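You operate a simulated robot arm through the tools that you are given. There is no shell and no other tool.

You run a simulated robot arm. Do the job below in one go: nothing can be reset, and whatever is moved stays where it is left.

JOB
Crank the strip in the rolls through at 3.0, then rack it.
Fine: stand it in the rack's front slot; open the rolls to 5.0 afterwards.

Only the result counts: the job must be done as asked and must still hold three seconds after the hand-in. Knocking over, shifting, dropping, spilling or breaking anything else fails it.

ROBOT AND FRAMES
A 6-joint arm with a two-finger gripper, fixed in place. Base frame: the origin is on the floor under the middle of its stand, x ahead of it, y to its left, z up; the work surface is at about z = 85. Readings come in cm, rad, newtons and seconds.
It reaches about 103.8 cm from its shoulder. Its first joint turns from -2.897 to 2.897 rad. Payload 1.71 kg.
The tool frame sits at the grasp point between the pads (the TCP): z along the fingers, y along the line on which they close. The tips reach 2 cm beyond it. The gripper opens to 9.6 cm; its body begins 11.3 cm behind the TCP.
Orientation is told as [roll, pitch, yaw] about the base's x, y, z axes, in that order, counted from this pose: with the fingers straight down and closing along the base's y, the tool's x points along the base's -x, its y along +y and its z along -z.

CONTROLS
- The arm moves only by the tool jog_arm. Its argument "steps" is a list of rows, each a list of 7 numbers: the shift along the tool's x, y, z in cm, then the turn, a rotation vector about the tool's x, y, z in rad, then the closure, from 0 (fully open) to 1 (shut). In form: [[dx, dy, dz, wx, wy, wz, fingers], ...]. A call has 1 to 20 rows; each row is the pose to reach, as a shift and turn from the pose commanded when the call began, along the tool's axes at that moment. Rows are played at 5 a second. More than 5 cm and 0.15 rad between two rows, or a gripper value outside its range, and nothing of the call is played. A pose out of reach is approached as far as the arm can. The call stops where the force on the tool passes 50 N (or 10 N more than at its start, if that is more) or the arm is blocked; 0.2 s more then pass. The fingers move at their own pace (about 4.5 cm/s each) and stop on an object; they squeeze with about 25 N. The grip force told is the motor's: it shows also when the fingers shut on nothing. Time passes only in rows, and 0.2 s behind the last, so rows that repeat a pose let the fingers close. The reply holds the time, the measured pose of the TCP, the force on the tool along the base axes, the opening and the grip force, in the units named above and with some noise, with the torque about the TCP (base axes, N m) and any sound that the robot's microphone picked up, and new pictures: "views" is both (left out), scene, wrist or none.
- Cameras (640 x 400 px; columns grow to the right, rows downward): "scene" is fixed at [40.01, 50.15, 144.44]; the picture's right is [-0.75, -0.66, 0.00], its down [-0.45, 0.52, -0.72] and it looks along [0.48, -0.54, -0.69] (base axes); focal length 273 px, centre (320, 200). "wrist" rides on the gripper at [6.6, 1.4, -14.5] in the tool frame; the picture's right is [-0.21, 0.98, 0.00], its down [-0.88, -0.18, -0.45] and it looks along [-0.44, -0.09, 0.90] (tool axes); focal length 275 px, centre (320, 200). There is no depth. A picture from a camera that has moved, and an enlarged one, comes with that camera's place and axes in the base frame and with its lens.
- slide_trunk(by): moves the trunk up (or, below 0, down) by that many cm; the arm rides with it, the base frame stays. It gives what a move gives, with no picture.
- inspect(camera, box): a new picture of the part [left, top, right, bottom] of that camera's present view, enlarged. No time passes.
- finish_job(): hands the job in; it is judged then, once.

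Nothing tells you positions but the pictures and the camera data. Unless the task says otherwise, let go and move clear before handing in.

The tools are called after "Emit:" by a JSON object that holds its "op" and its "data". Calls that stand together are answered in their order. jog_arm: Moves the arm, as the interface text tells. Its arguments: {"type":"object","properties":{"steps":{"type":"array","items":{"type":"array","items":{"type":"number"}}},"views":{"type":"string","enum":["both","scene","wrist","none"]}},"required":["steps"]} The other tools are called the same way: slide_trunk (by) moves the trunk up or down; inspect (camera, box) takes an enlarged picture of a part of a camera's view; finish_job () hands the job in.

At the start:

```text
time_s: 0.0
eef_pos: [53.55, -8.26, 118.87]
orientation: [0.0, 0.002, 0.001]
wrist_force: [-1.8, -0.6, -1.0]
torque: [-0.01, -0.05, 0.01]
grip_width: 9.59
grasp_force: 0.1
trunk travel left (down, up): [-17.5, 21.5]
```

scene: 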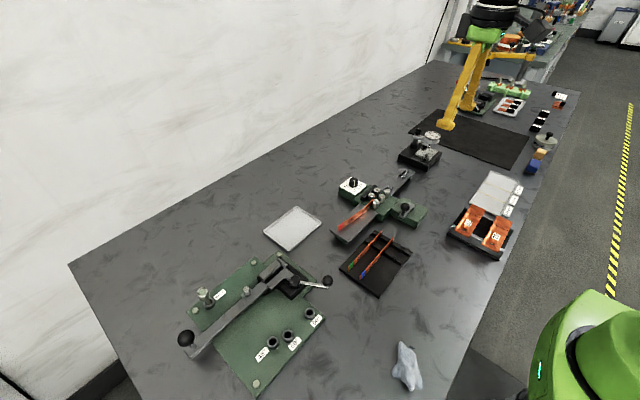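
wrist: 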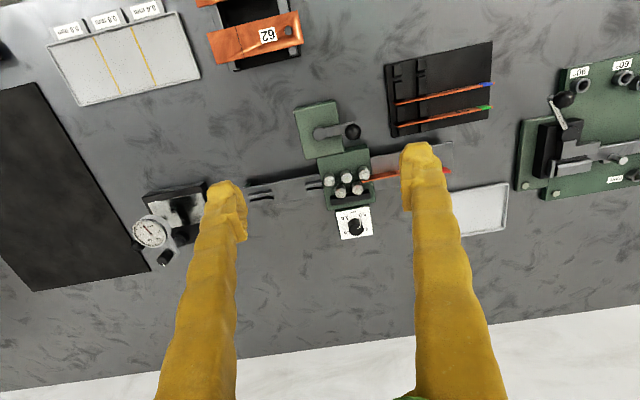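

I see a bench with a bending jig, a strip-straightening roll set with a dial and crank in the middle, a tray with strips, and trays elsewhere. I'll look closer before moving anything.

Emit:
{"op": "inspect", "data": {"camera": "scene", "box": [310, 150, 450, 240]}}

Emit:
{"op": "inspect", "data": {"camera": "wrist", "box": [240, 90, 480, 250]}}

Emit:
{"op": "inspect", "data": {"camera": "wrist", "box": [370, 30, 510, 150]}}

Emit:
{"op": "inspect", "data": {"camera": "scene", "box": [330, 220, 430, 300]}}

```text
4.44 times, centred on (380, 195) of scene
camera zoom: at [40.01, 50.15, 144.44], right [-0.75, -0.66, 0.0], down [-0.45, 0.52, -0.72], along [0.48, -0.54, -0.69], focal length 1214 px, centre (53, 222)
```

zoom: 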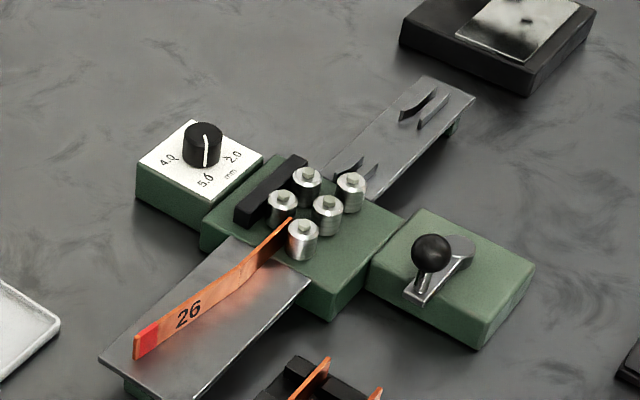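

```text
2.50 times, centred on (360, 170) of wrist
camera zoom: at [46.76, -6.8, 133.46], right [0.21, 0.98, 0.0], down [0.88, -0.18, 0.44], along [0.43, -0.09, -0.9], focal length 688 px, centre (220, 275)
```

zoom: 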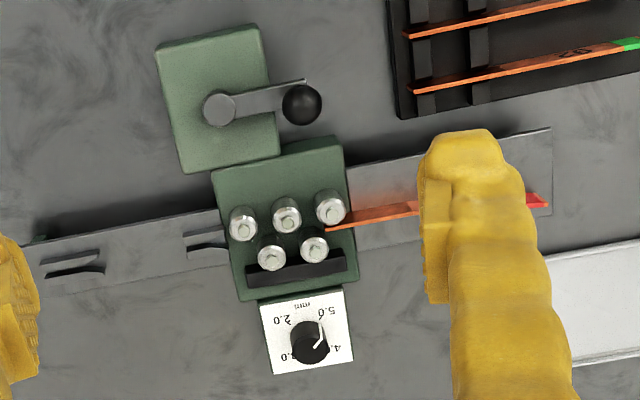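

```text
3.33 times, centred on (440, 90) of wrist
camera zoom: at [46.76, -6.8, 133.46], right [0.21, 0.98, 0.0], down [0.88, -0.18, 0.44], along [0.43, -0.09, -0.9], focal length 918 px, centre (-80, 567)
```

zoom: 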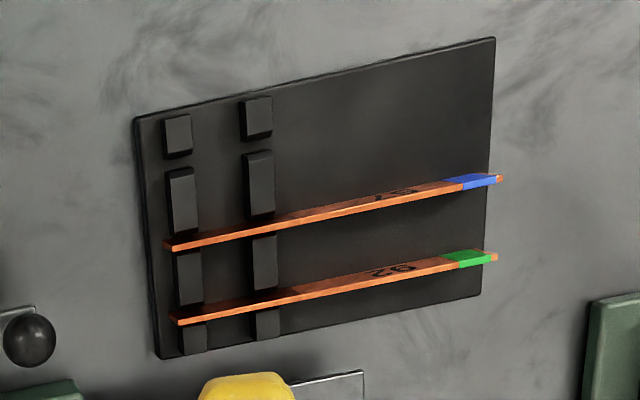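

```text
5.00 times, centred on (380, 260) of scene
camera zoom: at [40.01, 50.15, 144.44], right [-0.75, -0.66, 0.0], down [-0.45, 0.52, -0.72], along [0.48, -0.54, -0.69], focal length 1365 px, centre (20, -100)
```

zoom: 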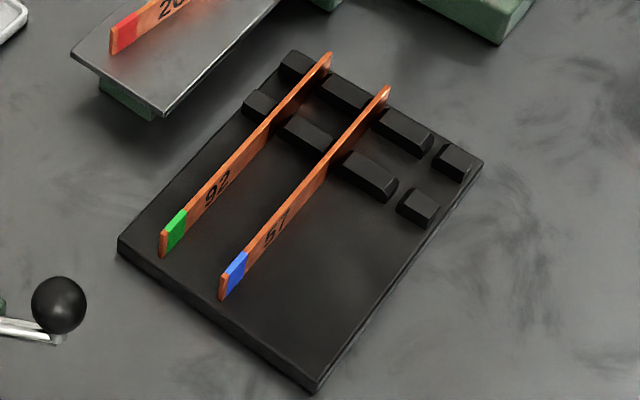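

The rolls sit roughly at x≈65, y≈-5, with the strip (no. 26, red end) standing on the +y infeed table, the free rack slot on the side nearest me, and the dial on the far side. Next I'll read the dial and the crank closely.

Emit:
{"op": "inspect", "data": {"camera": "scene", "box": [330, 170, 380, 205]}}

Emit:
{"op": "inspect", "data": {"camera": "wrist", "box": [330, 195, 390, 245]}}

Emit:
{"op": "inspect", "data": {"camera": "wrist", "box": [290, 95, 380, 165]}}

Emit:
{"op": "inspect", "data": {"camera": "scene", "box": [380, 185, 440, 235]}}

```text
11.43 times, centred on (355, 188) of scene
camera zoom: at [40.01, 50.15, 144.44], right [-0.75, -0.66, 0.0], down [-0.45, 0.52, -0.72], along [0.48, -0.54, -0.69], focal length 3120 px, centre (-80, 343)
```

zoom: 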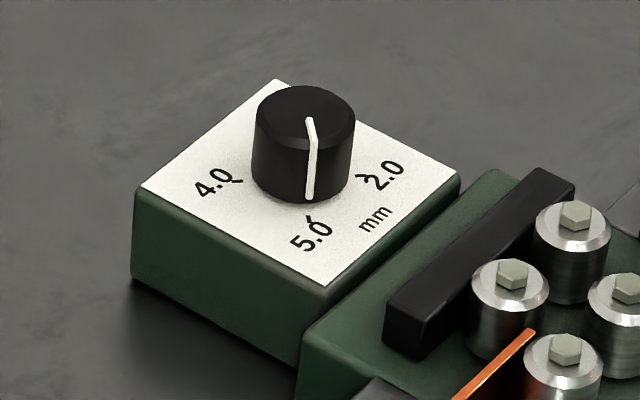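

```text
8.00 times, centred on (360, 220) of wrist
camera zoom: at [46.76, -6.8, 133.46], right [0.21, 0.98, 0.0], down [0.88, -0.18, 0.44], along [0.43, -0.09, -0.9], focal length 2202 px, centre (0, 40)
```

zoom: 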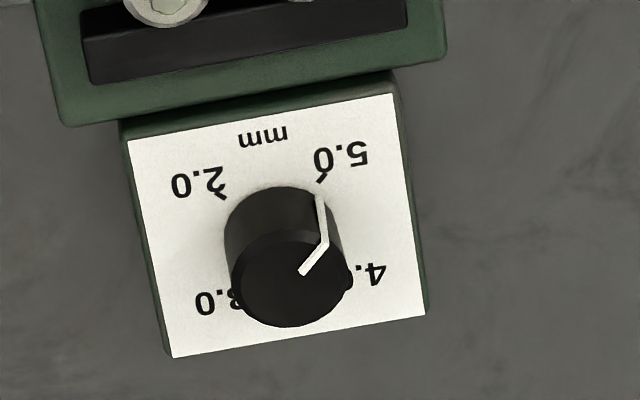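

```text
5.71 times, centred on (335, 130) of wrist
camera zoom: at [46.76, -6.8, 133.46], right [0.21, 0.98, 0.0], down [0.88, -0.18, 0.44], along [0.43, -0.09, -0.9], focal length 1573 px, centre (234, 600)
```

zoom: 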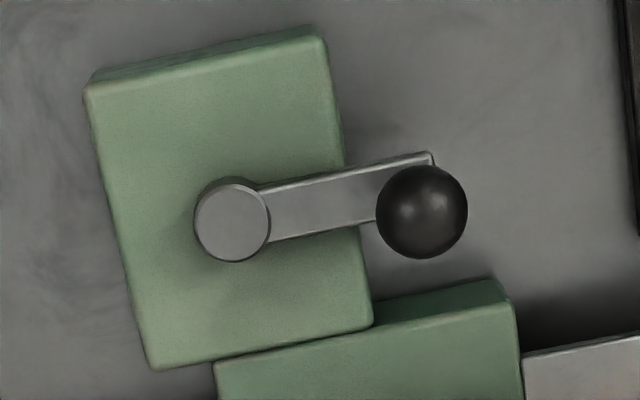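

```text
8.00 times, centred on (410, 210) of scene
camera zoom: at [40.01, 50.15, 144.44], right [-0.75, -0.66, 0.0], down [-0.45, 0.52, -0.72], along [0.48, -0.54, -0.69], focal length 2184 px, centre (-400, 120)
```

zoom: 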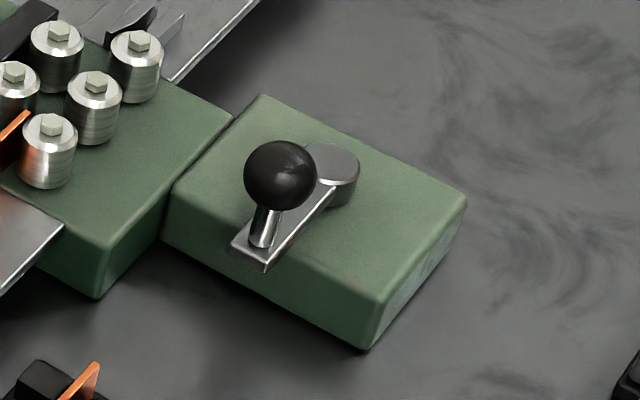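

The dial sits at about (75.5, -6.0), its knob top at z≈90, and now reads about 5.0; going clockwise from above takes it through 4.0 to 3.0. The crank axle is near (56.8, -9.0), with the ball at (56.9, -4.0, 92.2). I'll move above the dial for a better view.

Emit:
{"op": "jog_arm", "data": {"steps": [[-3.6, 0.37, 2.1, 0, 0, 0, 0], [-7.3, 0.73, 4.3, 0, 0, 0, 0], [-11, 1.1, 6.4, 0, 0, 0, 0], [-14.6, 1.47, 8.6, 0, 0, 0, 0], [-18.3, 1.83, 10.7, 0, 0, 0, 0], [-21.95, 2.2, 12.87, 0, 0, 0, 0], [-21.95, 2.2, 12.87, 0, 0, 0, 0]], "views": "both"}}

```text
time_s: 1.6
eef_pos: [73.74, -6.07, 106.99]
orientation: [-0.001, -0.013, -0.001]
wrist_force: [-0.1, -0.3, 1.2]
torque: [0.05, -0.12, 0.02]
grip_width: 9.62
grasp_force: 0.1
trunk travel left (down, up): [-17.5, 21.5]
camera wrist: at [66.88, -4.52, 121.54], right [0.21, 0.98, 0.0], down [0.87, -0.18, 0.46], along [0.45, -0.09, -0.89], focal length 275 px, centre (320, 200)
```

scene: 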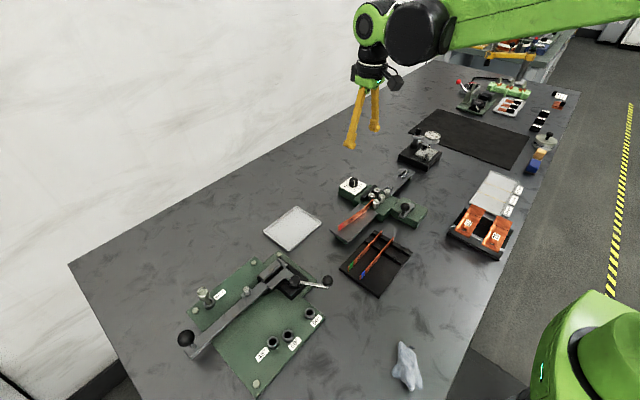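
wrist: 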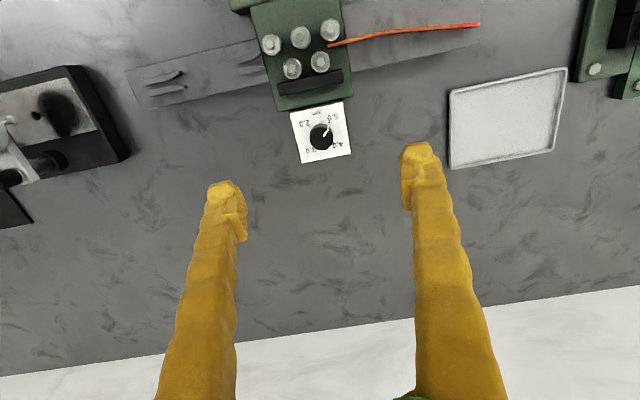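

The arm is still settling short of the commanded pose. I'll hold a moment and take a sharper picture of the dial.

Emit:
{"op": "jog_arm", "data": {"steps": [[0, 0, 0, 0, 0, 0, 0], [0, 0, 0, 0, 0, 0, 0]], "views": "none"}}

Emit:
{"op": "inspect", "data": {"camera": "wrist", "box": [270, 80, 380, 170]}}

```text
time_s: 2.2
eef_pos: [73.59, -5.91, 107.12]
orientation: [0.001, -0.013, 0.0]
wrist_force: [-0.3, -0.1, 1.5]
torque: [0.02, -0.09, 0.04]
grip_width: 9.61
grasp_force: 0.0
trunk travel left (down, up): [-17.5, 21.5]
```

```text
4.44 times, centred on (325, 125) of wrist
camera zoom: at [66.77, -4.51, 121.61], right [0.21, 0.98, 0.0], down [0.87, -0.18, 0.46], along [0.45, -0.09, -0.89], focal length 1224 px, centre (298, 533)
```

zoom: 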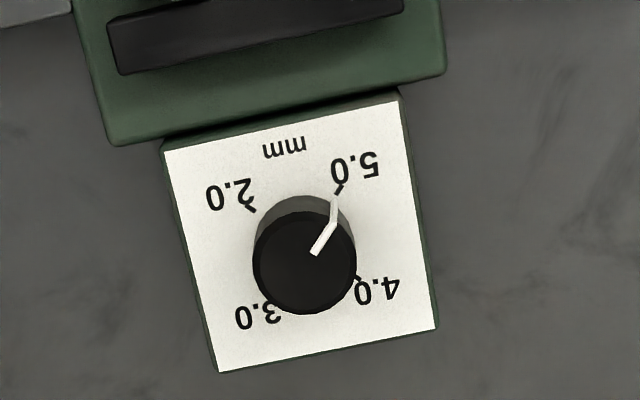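

The arm stopped about 2 cm short of x=75.5, so it seems to be at its reach limit at this trunk height. I'll lower the trunk to bring the shoulder closer to wrist level and try again.

Emit:
{"op": "slide_trunk", "data": {"by": -8}}

```text
time_s: 3.4
eef_pos: [73.77, -5.95, 98.92]
orientation: [0.001, -0.014, 0.0]
wrist_force: [0.2, -0.7, 0.7]
torque: [0.0, 0.0, 0.03]
grip_width: 9.6
grasp_force: 0.0
trunk travel left (down, up): [-9.5, 29.5]
```

Now I'll raise the hand relative to the lowered shoulder to see how far it reaches.

Emit:
{"op": "jog_arm", "data": {"steps": [[0, 0, -3, 0, 0, 0, 0], [0, 0, -6, 0, 0, 0, 0], [0, 0, -6, 0, 0, 0, 0], [0, 0, -6, 0, 0, 0, 0]], "views": "none"}}

```text
time_s: 4.4
eef_pos: [73.68, -5.96, 105.1]
orientation: [0.0, -0.015, 0.0]
wrist_force: [0.4, 0.3, -0.1]
torque: [0.0, -0.01, 0.01]
grip_width: 9.6
grasp_force: 0.1
trunk travel left (down, up): [-9.5, 29.5]
```

Emit:
{"op": "jog_arm", "data": {"steps": [[-1, 0, 0, 0, 0, 0, 0], [-1.9, 0, 0, 0, 0, 0, 0], [-1.9, 0, 0, 0, 0, 0, 0], [-1.9, 0, 0, 0, 0, 0, 0]], "views": "none"}}

```text
time_s: 5.4
eef_pos: [75.63, -5.88, 104.92]
orientation: [0.0, -0.015, 0.0]
wrist_force: [0.1, 0.3, -0.2]
torque: [-0.04, 0.02, -0.02]
grip_width: 9.57
grasp_force: 0.1
trunk travel left (down, up): [-9.5, 29.5]
```

It reaches x=75.6 here. Now I'll take a close picture of the dial to pin down the knob's position and its current reading.

Emit:
{"op": "inspect", "data": {"camera": "wrist", "box": [270, 80, 380, 170]}}

Emit:
{"op": "inspect", "data": {"camera": "scene", "box": [335, 165, 375, 200]}}

Emit:
{"op": "inspect", "data": {"camera": "wrist", "box": [0, 0, 640, 400]}}

```text
4.44 times, centred on (325, 125) of wrist
camera zoom: at [68.71, -4.47, 119.54], right [0.21, 0.98, 0.0], down [0.87, -0.18, 0.46], along [0.45, -0.09, -0.89], focal length 1224 px, centre (298, 533)
```

zoom: 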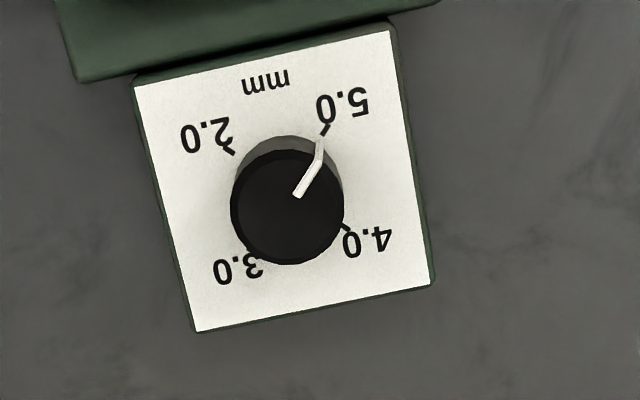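

```text
11.43 times, centred on (355, 182) of scene
camera zoom: at [40.01, 50.15, 144.44], right [-0.75, -0.66, 0.0], down [-0.45, 0.52, -0.72], along [0.48, -0.54, -0.69], focal length 3120 px, centre (-80, 400)
```

zoom: 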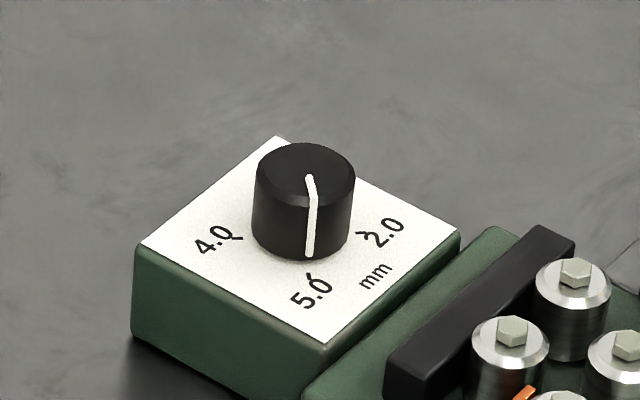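

```text
1.00 times, centred on (320, 200) of wrist (not enlarged: the box is as wide or as high as the picture)
camera zoom: at [68.71, -4.47, 119.54], right [0.21, 0.98, 0.0], down [0.87, -0.18, 0.46], along [0.45, -0.09, -0.89], focal length 275 px, centre (320, 200)
```

zoom: 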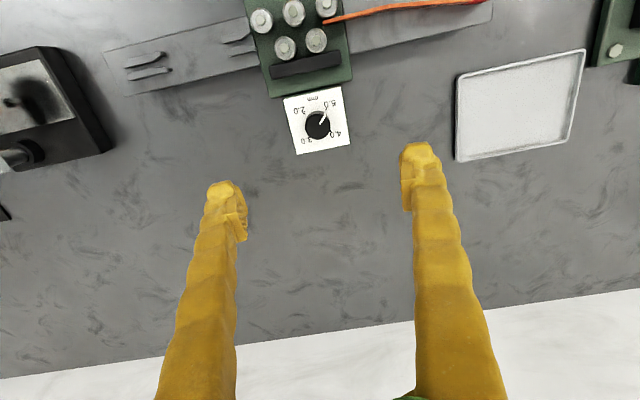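

The machine sits square to the base frame: knob centre (75.0, -6.1), top z≈90, panel z≈88, and the pointer is at 5.0. I'll lower the trunk fully to gain reach, then approach the knob.

Emit:
{"op": "slide_trunk", "data": {"by": -9.4}}

```text
time_s: 6.7
eef_pos: [75.55, -5.85, 95.59]
orientation: [0.0, -0.013, 0.0]
wrist_force: [-0.2, -0.8, 0.0]
torque: [0.0, 0.01, -0.01]
grip_width: 9.62
grasp_force: 0.1
trunk travel left (down, up): [-0.1, 38.9]
```

I'll shift onto the knob's axis, lean the gripper slightly outward and narrow the opening.

Emit:
{"op": "jog_arm", "data": {"steps": [[0.3, -0.1, 0, 0, -0.03, 0, 0.3], [0.55, -0.2, 0, 0, -0.06, 0, 0.48], [0.55, -0.2, 0, 0, -0.06, 0, 0.48], [0.55, -0.2, 0, 0, -0.06, 0, 0.48]], "views": "none"}}

Emit:
{"op": "jog_arm", "data": {"steps": [[0, 0, 0, 0, 0, -0.14, 0.48], [0, 0, 0, 0, 0, -0.28, 0.48], [0, 0, 0, 0, 0, -0.42, 0.48], [0, 0, 0, 0, 0, -0.56, 0.48], [0, 0, 0, 0, 0, -0.7, 0.48], [0, 0, 0, 0, 0, -0.785, 0.48], [0, 0, 0, 0, 0, -0.785, 0.48]], "views": "wrist"}}

```text
time_s: 7.7
eef_pos: [75.04, -6.13, 95.59]
orientation: [0.0, -0.073, -0.001]
wrist_force: [-0.5, 0.3, 0.6]
torque: [0.0, 0.01, 0.01]
grip_width: 4.99
grasp_force: 0.1
trunk travel left (down, up): [-0.1, 38.9]
```

```text
time_s: 9.2
eef_pos: [75.13, -6.1, 95.68]
orientation: [-0.051, -0.052, 0.789]
wrist_force: [-0.1, -0.2, 0.5]
torque: [0.04, 0.01, -0.02]
grip_width: 4.96
grasp_force: 0.1
trunk travel left (down, up): [-0.1, 38.9]
camera wrist: at [68.23, -9.73, 109.79], right [-0.55, 0.84, -0.04], down [0.72, 0.49, 0.5], along [0.44, 0.24, -0.87], focal length 275 px, centre (320, 200)
```

wrist: 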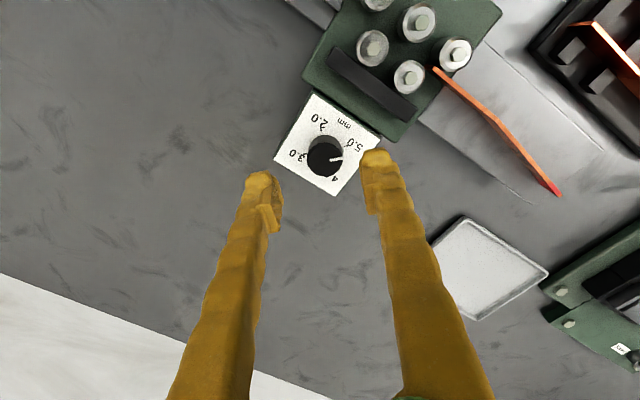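

Emit:
{"op": "inspect", "data": {"camera": "wrist", "box": [250, 80, 410, 210]}}

```text
3.08 times, centred on (330, 145) of wrist
camera zoom: at [68.23, -9.73, 109.79], right [-0.55, 0.84, -0.04], down [0.72, 0.49, 0.5], along [0.44, 0.24, -0.87], focal length 847 px, centre (289, 369)
```

zoom: 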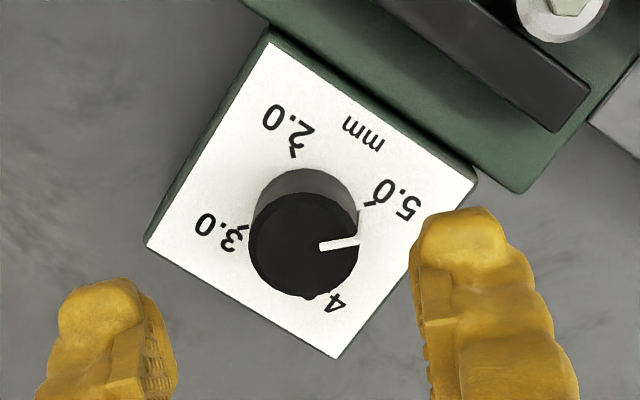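

Knob lines up with the fingers. I'll descend around it to z≈90.6 and check before gripping.

Emit:
{"op": "jog_arm", "data": {"steps": [[0.1, 0.25, 2.5, 0, 0, 0, 0.48], [0.17, 0.4, 4, 0, 0, 0, 0.48], [0.21, 0.5, 5.05, 0, 0, 0, 0.48], [0.21, 0.5, 5.05, 0, 0, 0, 0.48]], "views": "wrist"}}

```text
time_s: 10.2
eef_pos: [74.93, -5.98, 90.59]
orientation: [-0.053, -0.051, 0.787]
wrist_force: [0.4, 0.3, -0.6]
torque: [0.04, 0.04, -0.03]
grip_width: 5.0
grasp_force: 0.1
trunk travel left (down, up): [-0.1, 38.9]
camera wrist: at [68.06, -9.51, 104.71], right [-0.54, 0.84, -0.04], down [0.72, 0.49, 0.5], along [0.44, 0.24, -0.87], focal length 275 px, centre (320, 200)
```

wrist: 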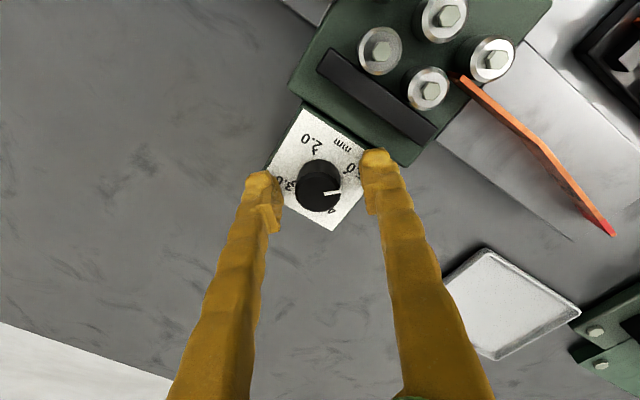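

The fingers straddle the knob with good centring. I'll close on it.

Emit:
{"op": "jog_arm", "data": {"steps": [[0, 0, 0, 0, 0, 0, 1], [0, 0, 0, 0, 0, 0, 1], [0, 0, 0, 0, 0, 0, 1], [0, 0, 0, 0, 0, 0, 1], [0, 0, 0, 0, 0, 0, 1]], "views": "wrist"}}

```text
time_s: 11.4
eef_pos: [74.99, -5.94, 90.62]
orientation: [-0.051, -0.051, 0.786]
wrist_force: [9.1, -5.3, 4.1]
torque: [-0.03, -0.08, 0.0]
grip_width: 2.58
grasp_force: 35.3
trunk travel left (down, up): [-0.1, 38.9]
camera wrist: at [68.1, -9.55, 104.71], right [-0.54, 0.84, -0.04], down [0.72, 0.49, 0.5], along [0.44, 0.24, -0.87], focal length 275 px, centre (320, 200)
```

wrist: 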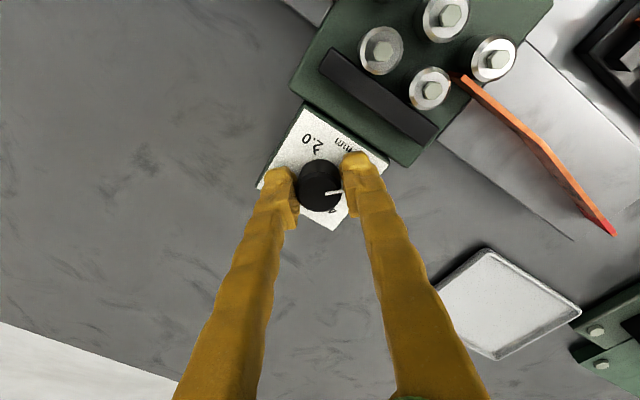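

Gripped at 2.6 cm with a small side force. Now I'll turn 90° clockwise about the tool axis toward 4.0.

Emit:
{"op": "jog_arm", "data": {"steps": [[0, -0.08, 0, 0, 0, 0, 1], [0, -0.08, 0, 0, 0, 0.14, 1], [0, -0.08, 0, 0, 0, 0.28, 1], [0, -0.08, 0, 0, 0, 0.42, 1], [0, -0.08, 0, 0, 0, 0.56, 1], [0, -0.08, 0, 0, 0, 0.7, 1], [0, -0.08, 0, 0, 0, 0.84, 1], [0, -0.08, 0, 0, 0, 0.98, 1], [0, -0.08, 0, 0, 0, 1.12, 1], [0, -0.08, 0, 0, 0, 1.26, 1], [0, -0.08, 0, 0, 0, 1.4, 1], [0, -0.08, 0, 0, 0, 1.54, 1], [0, -0.08, 0, 0, 0, 1.57, 1], [0, -0.08, 0, 0, 0, 1.57, 1]], "views": "both"}}

```text
time_s: 14.4
eef_pos: [74.88, -6.04, 90.55]
orientation: [0.054, -0.051, -0.787]
wrist_force: [-8.2, -9.4, -3.2]
torque: [-0.28, 0.04, 0.0]
grip_width: 2.57
grasp_force: 35.4
trunk travel left (down, up): [-0.1, 38.9]
camera wrist: at [70.07, -0.36, 104.87], right [0.84, 0.55, 0.06], down [0.45, -0.75, 0.48], along [0.31, -0.37, -0.88], focal length 275 px, centre (320, 200)
```

scene: 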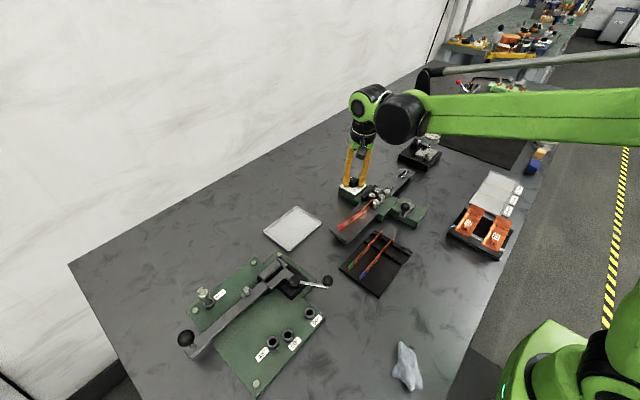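
wrist: 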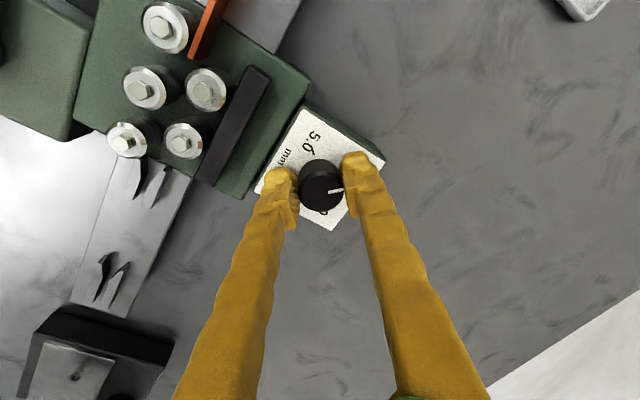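

The knob followed the gripper and should now be near 4.0. I'll keep turning another ~88° toward 3.0.

Emit:
{"op": "jog_arm", "data": {"steps": [[0, -0.1, 0, 0, 0, 0.14, 1], [0, -0.1, 0, 0, 0, 0.28, 1], [0, -0.1, 0, 0, 0, 0.42, 1], [0, -0.1, 0, 0, 0, 0.56, 1], [0, -0.1, 0, 0, 0, 0.7, 1], [0, -0.1, 0, 0, 0, 0.84, 1], [0, -0.1, 0, 0, 0, 0.98, 1], [0, -0.1, 0, 0, 0, 1.12, 1], [0, -0.1, 0, 0, 0, 1.26, 1], [0, -0.1, 0, 0, 0, 1.4, 1], [0, -0.1, 0, 0, 0, 1.54, 1], [0, -0.1, 0, 0, 0, 1.54, 1]], "views": "both"}}

```text
time_s: 17.1
eef_pos: [74.91, -6.04, 90.78]
orientation: [0.054, 0.05, -2.325]
wrist_force: [-9.6, 2.1, -3.4]
torque: [0.0, 0.28, -0.01]
grip_width: 2.59
grasp_force: 34.7
trunk travel left (down, up): [-0.1, 38.9]
camera wrist: at [79.13, -2.14, 105.52], right [0.57, -0.82, 0.04], down [-0.77, -0.51, 0.39], along [-0.3, -0.25, -0.92], focal length 275 px, centre (320, 200)
```

scene: 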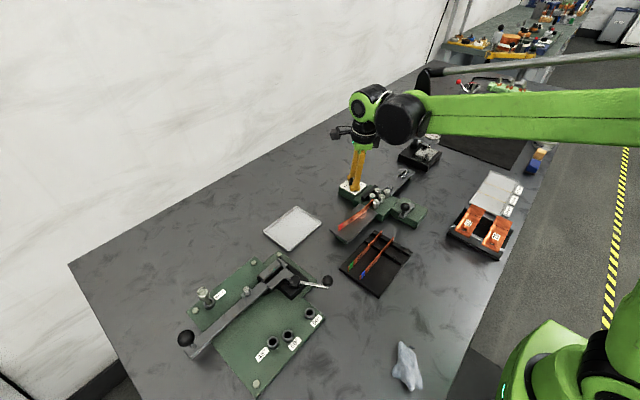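
wrist: 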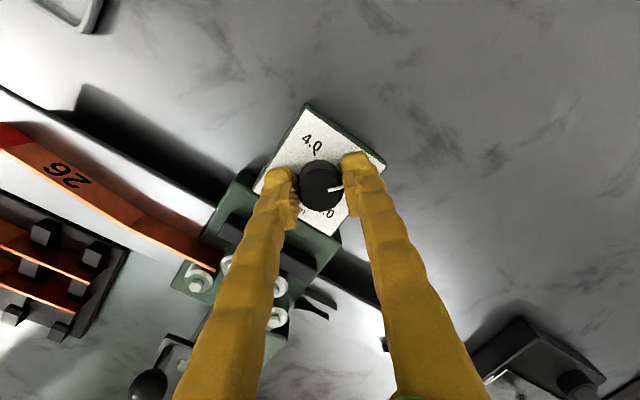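

Turned the full amount. I'll release, lift clear and read the dial.

Emit:
{"op": "jog_arm", "data": {"steps": [[0, 0, 0, 0, 0, 0, 0.48], [0, 0, 0, 0, 0, 0, 0.48], [0, 0, 0, 0, 0, 0, 0.48], [0, 0, -3, 0, 0, 0, 0.48], [0, 0, -5, 0, 0, 0, 0.48], [0, 0, -5, 0, 0, 0, 0.48]], "views": "none"}}

Emit:
{"op": "inspect", "data": {"camera": "wrist", "box": [250, 80, 410, 210]}}

Emit:
{"op": "inspect", "data": {"camera": "scene", "box": [335, 165, 375, 200]}}

```text
time_s: 18.4
eef_pos: [74.52, -6.07, 95.71]
orientation: [0.054, 0.05, -2.325]
wrist_force: [0.2, 0.3, 0.1]
torque: [-0.01, 0.0, 0.0]
grip_width: 4.98
grasp_force: 0.0
trunk travel left (down, up): [-0.1, 38.9]
```

```text
3.08 times, centred on (330, 145) of wrist
camera zoom: at [78.77, -2.12, 110.52], right [0.57, -0.82, 0.04], down [-0.77, -0.51, 0.39], along [-0.3, -0.25, -0.92], focal length 847 px, centre (289, 369)
```

zoom: 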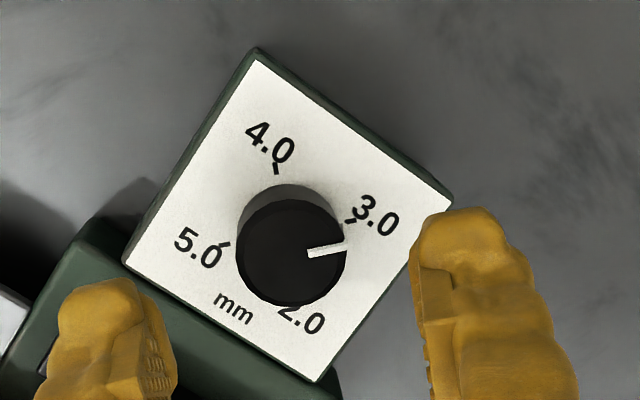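

```text
11.43 times, centred on (355, 182) of scene
camera zoom: at [40.01, 50.15, 144.44], right [-0.75, -0.66, 0.0], down [-0.45, 0.52, -0.72], along [0.48, -0.54, -0.69], focal length 3120 px, centre (-80, 400)
```

zoom: 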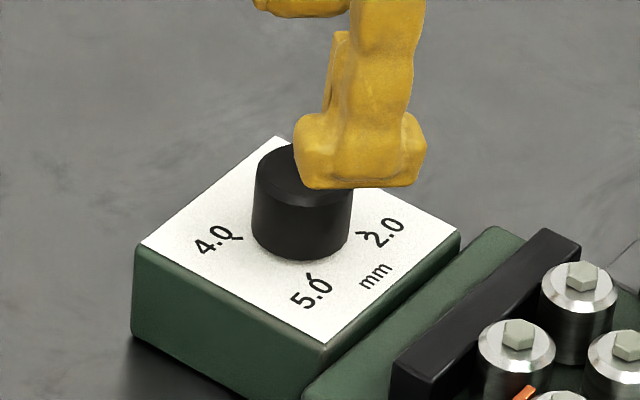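

Emit:
{"op": "inspect", "data": {"camera": "wrist", "box": [300, 120, 360, 185]}}

Emit:
{"op": "inspect", "data": {"camera": "wrist", "box": [0, 0, 640, 400]}}

```text
6.15 times, centred on (330, 152) of wrist
camera zoom: at [78.77, -2.12, 110.52], right [0.57, -0.82, 0.04], down [-0.77, -0.51, 0.39], along [-0.3, -0.25, -0.92], focal length 1694 px, centre (258, 492)
```

zoom: 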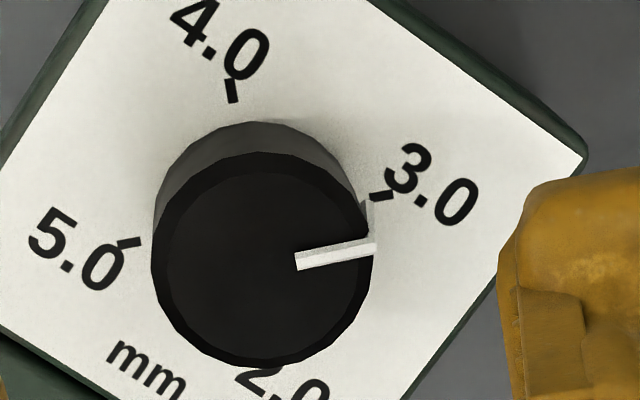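

```text
1.00 times, centred on (320, 200) of wrist (not enlarged: the box is as wide or as high as the picture)
camera zoom: at [78.77, -2.12, 110.52], right [0.57, -0.82, 0.04], down [-0.77, -0.51, 0.39], along [-0.3, -0.25, -0.92], focal length 275 px, centre (320, 200)
```

zoom: 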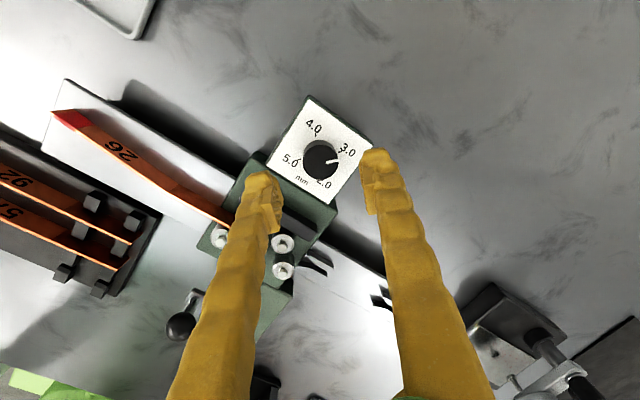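

The pointer sits on the 3.0 tick (within about 0.03). Next I'll rise, unwind the wrist and move above the crank ball.

Emit:
{"op": "jog_arm", "data": {"steps": [[0.2, 0.21, -3.99, 0, 0, -0.14, 0.48], [-0.44, -0.66, -4.34, 0, 0, -0.28, 0.48], [-1.09, -1.54, -4.69, 0, 0, -0.42, 0.48], [-1.73, -2.41, -5.03, 0, 0, -0.56, 0.48], [-2.37, -3.29, -5.38, 0, 0, -0.7, 0.48], [-3.02, -4.16, -5.73, 0, 0, -0.84, 0.48], [-3.66, -5.04, -6.08, 0, 0, -0.98, 0.48], [-4.3, -5.91, -6.43, 0, 0, -1.12, 0.48], [-4.95, -6.79, -6.78, 0, 0, -1.26, 0.48], [-5.59, -7.66, -7.12, 0, 0, -1.4, 0.48], [-6.23, -8.53, -7.47, 0, 0, -1.54, 0.48], [-6.87, -9.41, -7.82, 0, 0, -1.68, 0.48], [-7.52, -10.28, -8.17, 0, 0, -1.82, 0.48], [-8.16, -11.16, -8.52, 0, 0, -1.96, 0.48], [-8.8, -12.03, -8.86, 0, 0, -2.1, 0.48], [-9.45, -12.91, -9.21, 0, 0, -2.24, 0.48], [-10.09, -13.78, -9.56, 0, 0, -2.325, 0.48], [-10.09, -13.78, -9.56, 0, 0, -2.325, 0.48]], "views": "none"}}

Emit:
{"op": "jog_arm", "data": {"steps": [[0, 0, 0, 0, 0.073, 0, 0.48], [0, 0, 0, 0, 0.073, 0, 0.48], [0, 0, 0, 0, 0.073, 0, 0.48]], "views": "both"}}

```text
time_s: 22.2
eef_pos: [56.86, -3.95, 103.88]
orientation: [0.0, -0.074, 0.001]
wrist_force: [-0.4, 0.0, 0.7]
torque: [-0.03, 0.05, 0.03]
grip_width: 4.96
grasp_force: 0.0
trunk travel left (down, up): [-0.1, 38.9]
```

```text
time_s: 23.1
eef_pos: [56.96, -4.07, 103.85]
orientation: [0.0, 0.001, 0.001]
wrist_force: [-0.5, 0.3, -0.2]
torque: [0.03, -0.03, 0.03]
grip_width: 4.99
grasp_force: 0.2
trunk travel left (down, up): [-0.1, 38.9]
camera wrist: at [50.21, -2.56, 118.45], right [0.21, 0.98, 0.0], down [0.88, -0.18, 0.44], along [0.44, -0.09, -0.9], focal length 275 px, centre (320, 200)
```

scene: 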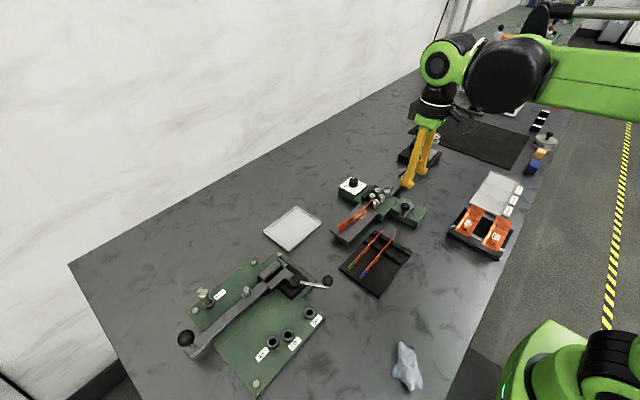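
wrist: 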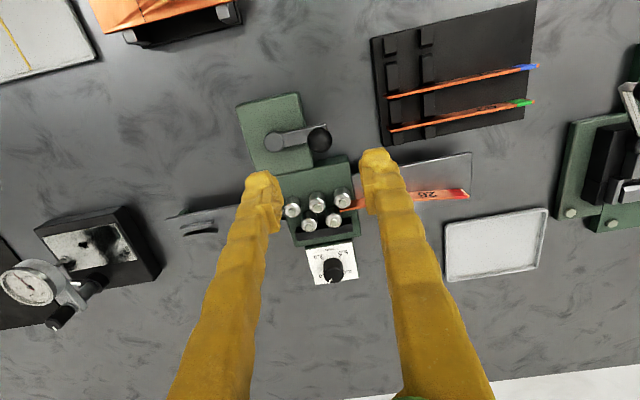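

Emit:
{"op": "inspect", "data": {"camera": "wrist", "box": [225, 85, 345, 165]}}

Emit:
{"op": "inspect", "data": {"camera": "wrist", "box": [160, 150, 300, 250]}}

Emit:
{"op": "inspect", "data": {"camera": "wrist", "box": [360, 0, 540, 160]}}

```text
5.00 times, centred on (285, 125) of wrist
camera zoom: at [50.21, -2.56, 118.45], right [0.21, 0.98, 0.0], down [0.88, -0.18, 0.44], along [0.44, -0.09, -0.9], focal length 1376 px, centre (495, 575)
```

zoom: 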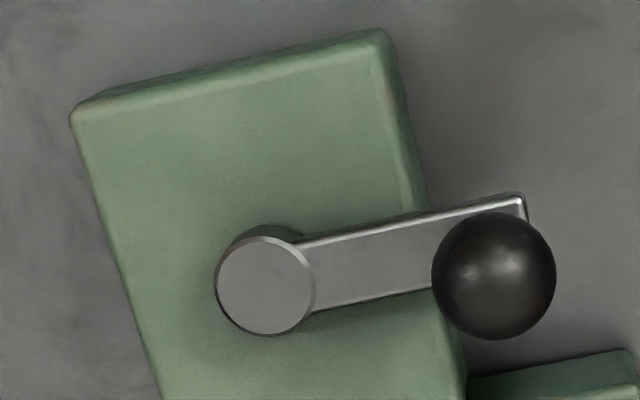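

```text
4.00 times, centred on (230, 200) of wrist
camera zoom: at [50.21, -2.56, 118.45], right [0.21, 0.98, 0.0], down [0.88, -0.18, 0.44], along [0.44, -0.09, -0.9], focal length 1101 px, centre (680, 200)
```

zoom: 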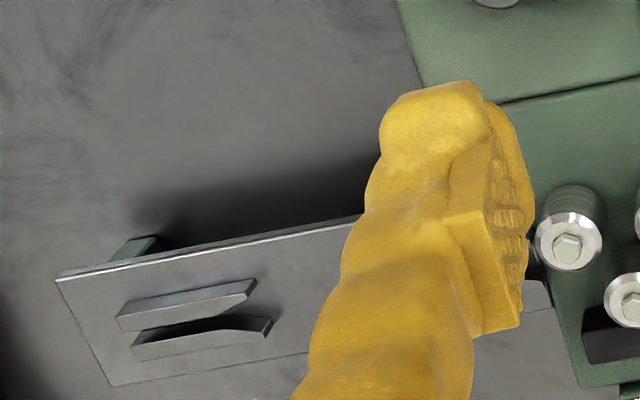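

```text
2.50 times, centred on (450, 80) of wrist
camera zoom: at [50.21, -2.56, 118.45], right [0.21, 0.98, 0.0], down [0.88, -0.18, 0.44], along [0.44, -0.09, -0.9], focal length 688 px, centre (-5, 500)
```

zoom: 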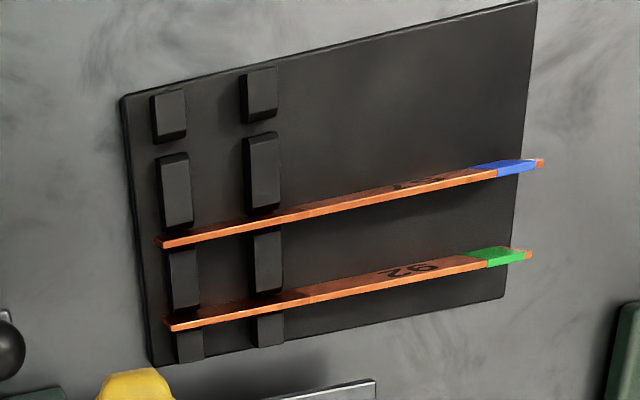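

Ball at (56.7, -4.0, 92.2), axle at (56.7, -9.0), so the crank radius is 5.0 cm. I'll descend around the ball and close on it.

Emit:
{"op": "jog_arm", "data": {"steps": [[0.26, 0.07, 4, 0, 0, 0, 0.48], [0.26, 0.07, 8, 0, 0, 0, 0.48], [0.26, 0.07, 10.5, 0, 0, 0, 0.48], [0.26, 0.07, 11.4, 0, 0, 0, 0.48], [0.26, 0.07, 11.4, 0, 0, 0, 0.48]], "views": "wrist"}}

```text
time_s: 24.2
eef_pos: [56.74, -3.92, 92.44]
orientation: [0.0, 0.0, -0.001]
wrist_force: [0.6, 0.3, 0.9]
torque: [-0.02, -0.01, 0.03]
grip_width: 5.0
grasp_force: 0.1
trunk travel left (down, up): [-0.1, 38.9]
camera wrist: at [49.93, -2.48, 107.02], right [0.21, 0.98, 0.0], down [0.88, -0.18, 0.45], along [0.44, -0.09, -0.9], focal length 275 px, centre (320, 200)
```

wrist: 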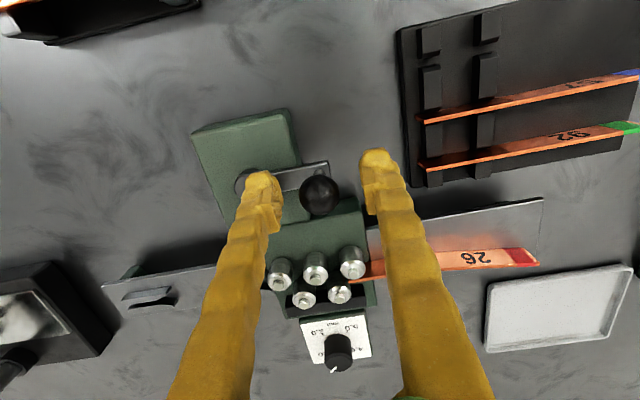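

Well centred on the ball; closing.

Emit:
{"op": "jog_arm", "data": {"steps": [[0, 0, 0, 0, 0, 0, 1], [0, 0, 0, 0, 0, 0, 1], [0, 0, 0, 0, 0, 0, 1], [0, 0, 0, 0, 0, 0, 1], [0, 0, 0, 0, 0, 0, 1]], "views": "wrist"}}

Emit:
{"op": "inspect", "data": {"camera": "scene", "box": [310, 150, 450, 240]}}

```text
time_s: 25.4
eef_pos: [56.71, -4.01, 92.42]
orientation: [-0.001, -0.001, 0.002]
wrist_force: [-1.2, -9.9, -3.2]
torque: [-0.02, -0.04, -0.08]
grip_width: 1.94
grasp_force: 35.2
trunk travel left (down, up): [-0.1, 38.9]
camera wrist: at [49.92, -2.55, 107.03], right [0.21, 0.98, 0.0], down [0.88, -0.18, 0.45], along [0.44, -0.09, -0.9], focal length 275 px, centre (320, 200)
```

wrist: 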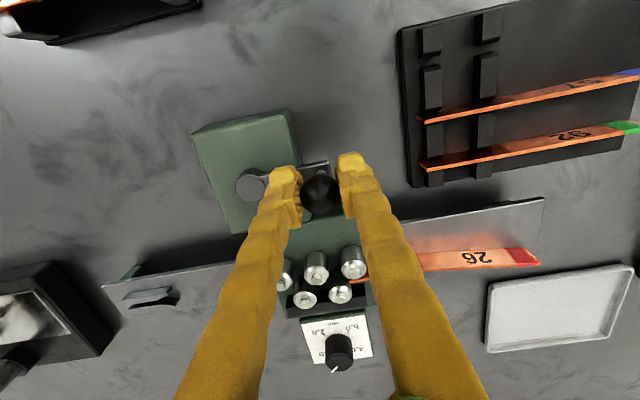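

```text
4.44 times, centred on (380, 195) of scene
camera zoom: at [40.01, 50.15, 144.44], right [-0.75, -0.66, 0.0], down [-0.45, 0.52, -0.72], along [0.48, -0.54, -0.69], focal length 1214 px, centre (53, 222)
```

zoom: 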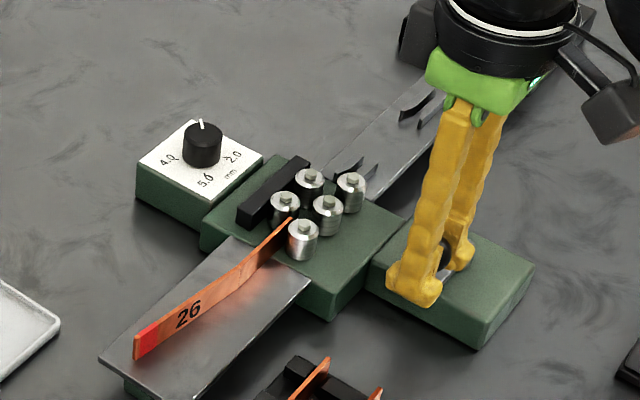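

The ball is held. I'll try a small clockwise turn (about 32°) and watch which way the strip goes.

Emit:
{"op": "jog_arm", "data": {"steps": [[-0.7, -0.08, 0, 0, 0, 0, 1], [-1.38, -0.22, 0, 0, 0, 0, 1], [-2.03, -0.46, 0, 0, 0, 0, 1], [-2.65, -0.79, 0, 0, 0, 0, 1], [-2.65, -0.79, 0, 0, 0, 0, 1]], "views": "wrist"}}

Emit:
{"op": "inspect", "data": {"camera": "scene", "box": [310, 150, 450, 240]}}

```text
time_s: 26.6
eef_pos: [59.37, -4.52, 92.42]
orientation: [0.0, -0.002, -0.002]
wrist_force: [6.0, 22.0, -0.4]
torque: [0.07, 0.12, -0.25]
grip_width: 1.95
grasp_force: 34.5
trunk travel left (down, up): [-0.1, 38.9]
camera wrist: at [52.68, -3.1, 107.03], right [0.21, 0.98, 0.0], down [0.88, -0.18, 0.45], along [0.44, -0.09, -0.9], focal length 275 px, centre (320, 200)
```

wrist: 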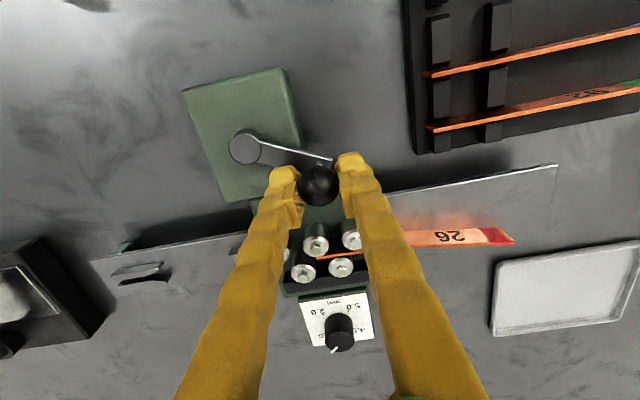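

```text
4.44 times, centred on (380, 195) of scene
camera zoom: at [40.01, 50.15, 144.44], right [-0.75, -0.66, 0.0], down [-0.45, 0.52, -0.72], along [0.48, -0.54, -0.69], focal length 1214 px, centre (53, 222)
```

zoom: 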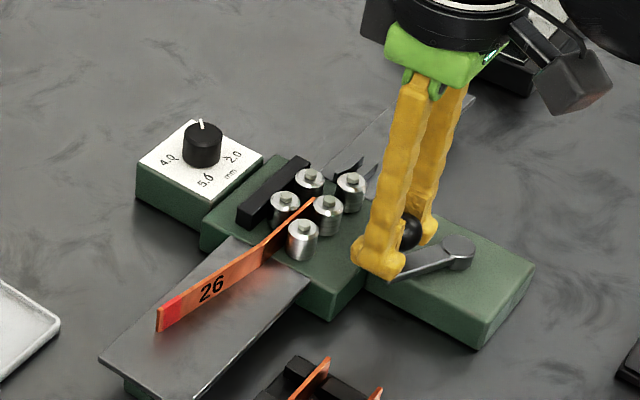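

Clockwise feeds the strip into the rolls, about 2.5 cm for that part-turn, so roughly another 190–200° is needed. I'll regrip with the fingers closing along the crank's tangent and turn the wrist along with the crank, to avoid slip.

Emit:
{"op": "jog_arm", "data": {"steps": [[-2.65, -0.6, 0, 0, 0, 0, 0.48], [-2.65, -0.6, 0, 0, 0, 0, 0.48], [-2.65, -0.6, 0, 0, 0, 0, 0.48]], "views": "wrist"}}

```text
time_s: 27.4
eef_pos: [62.01, -5.29, 92.36]
orientation: [0.0, 0.0, 0.001]
wrist_force: [0.2, 0.2, 0.2]
torque: [0.01, -0.01, 0.02]
grip_width: 4.99
grasp_force: 0.0
trunk travel left (down, up): [-0.1, 38.9]
camera wrist: at [55.26, -3.89, 106.98], right [0.21, 0.98, 0.0], down [0.88, -0.18, 0.45], along [0.44, -0.09, -0.9], focal length 275 px, centre (320, 200)
```

wrist: 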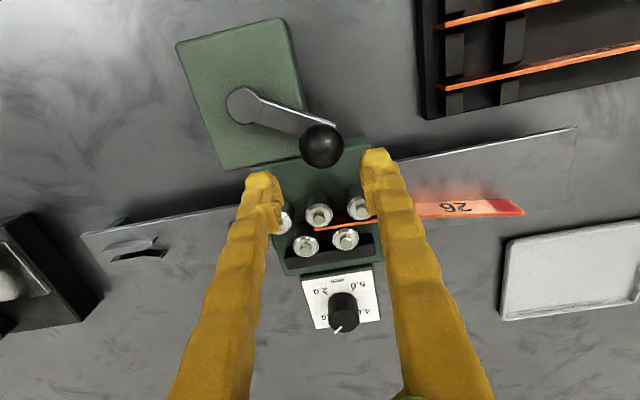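

My last row overshot sideways because shifts add to the commanded pose; nothing was touched, since forces are near zero. The crank is now at about 58°, with the ball at (59.25, -4.7). I'll raise, turn the wrist to close along the tangent, and come back down on the ball.

Emit:
{"op": "jog_arm", "data": {"steps": [[0, 0, -4, 0, 0, 0, 0.48], [1, 0.2, -4, 0, 0, -0.14, 0.48], [2, 0.4, -4, 0, 0, -0.28, 0.48], [2.75, 0.6, -4, 0, 0, -0.42, 0.48], [2.75, 0.6, -4, 0, 0, -0.56, 0.48], [2.75, 0.6, -4, 0, 0, -0.7, 0.48], [2.75, 0.6, -4, 0, 0, -0.84, 0.48], [2.75, 0.6, -4, 0, 0, -0.98, 0.48], [2.75, 0.6, -4, 0, 0, -1.014, 0.48], [2.75, 0.6, -4, 0, 0, -1.014, 0.48]], "views": "wrist"}}

Emit:
{"op": "inspect", "data": {"camera": "scene", "box": [310, 150, 450, 240]}}

```text
time_s: 29.6
eef_pos: [59.29, -4.72, 96.53]
orientation: [0.0, 0.0, 1.017]
wrist_force: [0.1, -0.5, -0.7]
torque: [0.01, 0.0, 0.0]
grip_width: 4.99
grasp_force: 0.0
trunk travel left (down, up): [-0.1, 38.9]
camera wrist: at [54.43, -9.45, 111.04], right [-0.72, 0.69, 0.0], down [0.62, 0.65, 0.44], along [0.31, 0.32, -0.9], focal length 275 px, centre (320, 200)
```

wrist: 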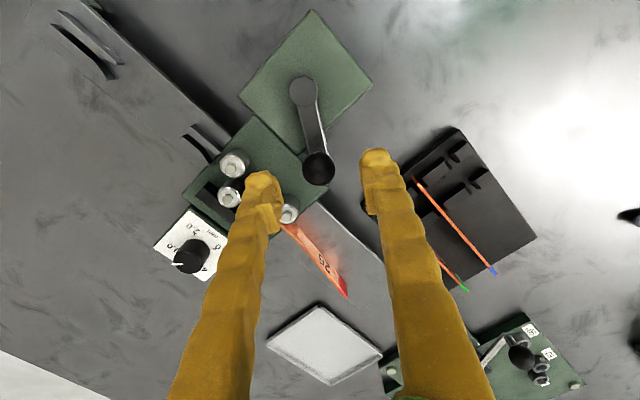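

```text
4.44 times, centred on (380, 195) of scene
camera zoom: at [40.01, 50.15, 144.44], right [-0.75, -0.66, 0.0], down [-0.45, 0.52, -0.72], along [0.48, -0.54, -0.69], focal length 1214 px, centre (53, 222)
```

zoom: 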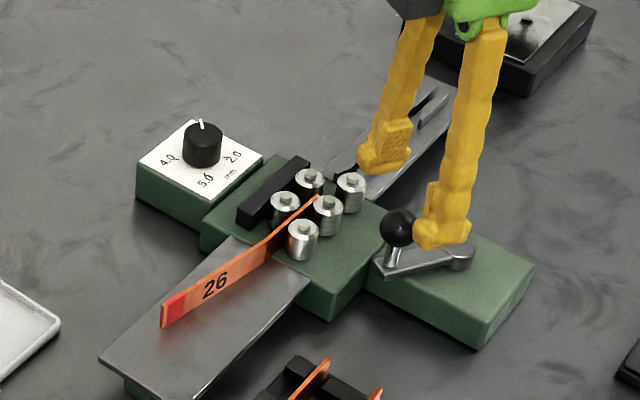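

Emit:
{"op": "jog_arm", "data": {"steps": [[0, 0, 2, 0, 0, 0, 0.48], [0, 0, 4.1, 0, 0, 0, 0.48], [0, 0, 4.1, 0, 0, 0, 0.48], [0, 0, 4.1, 0, 0, 0, 1], [0, 0, 4.1, 0, 0, 0, 1], [0, 0, 4.1, 0, 0, 0, 1], [0, 0, 4.1, 0, 0, 0, 1], [0, 0, 4.1, 0, 0, 0, 1]], "views": "wrist"}}

```text
time_s: 31.4
eef_pos: [59.22, -4.86, 92.39]
orientation: [0.0, -0.001, 1.015]
wrist_force: [-0.3, 0.2, -4.3]
torque: [-0.01, -0.02, -0.05]
grip_width: 1.94
grasp_force: 35.0
trunk travel left (down, up): [-0.1, 38.9]
camera wrist: at [54.45, -9.44, 106.91], right [-0.72, 0.69, 0.0], down [0.62, 0.65, 0.44], along [0.31, 0.32, -0.9], focal length 275 px, centre (320, 200)
```

wrist: 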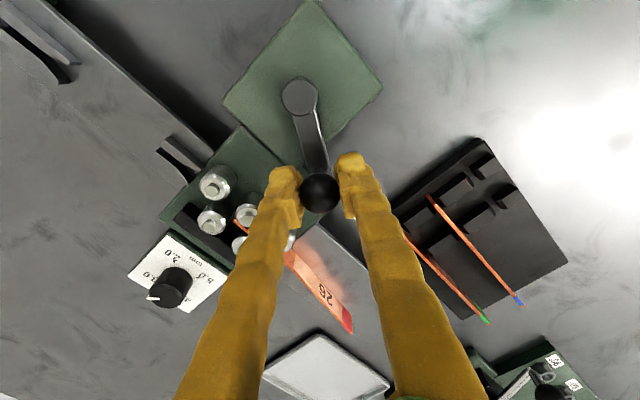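

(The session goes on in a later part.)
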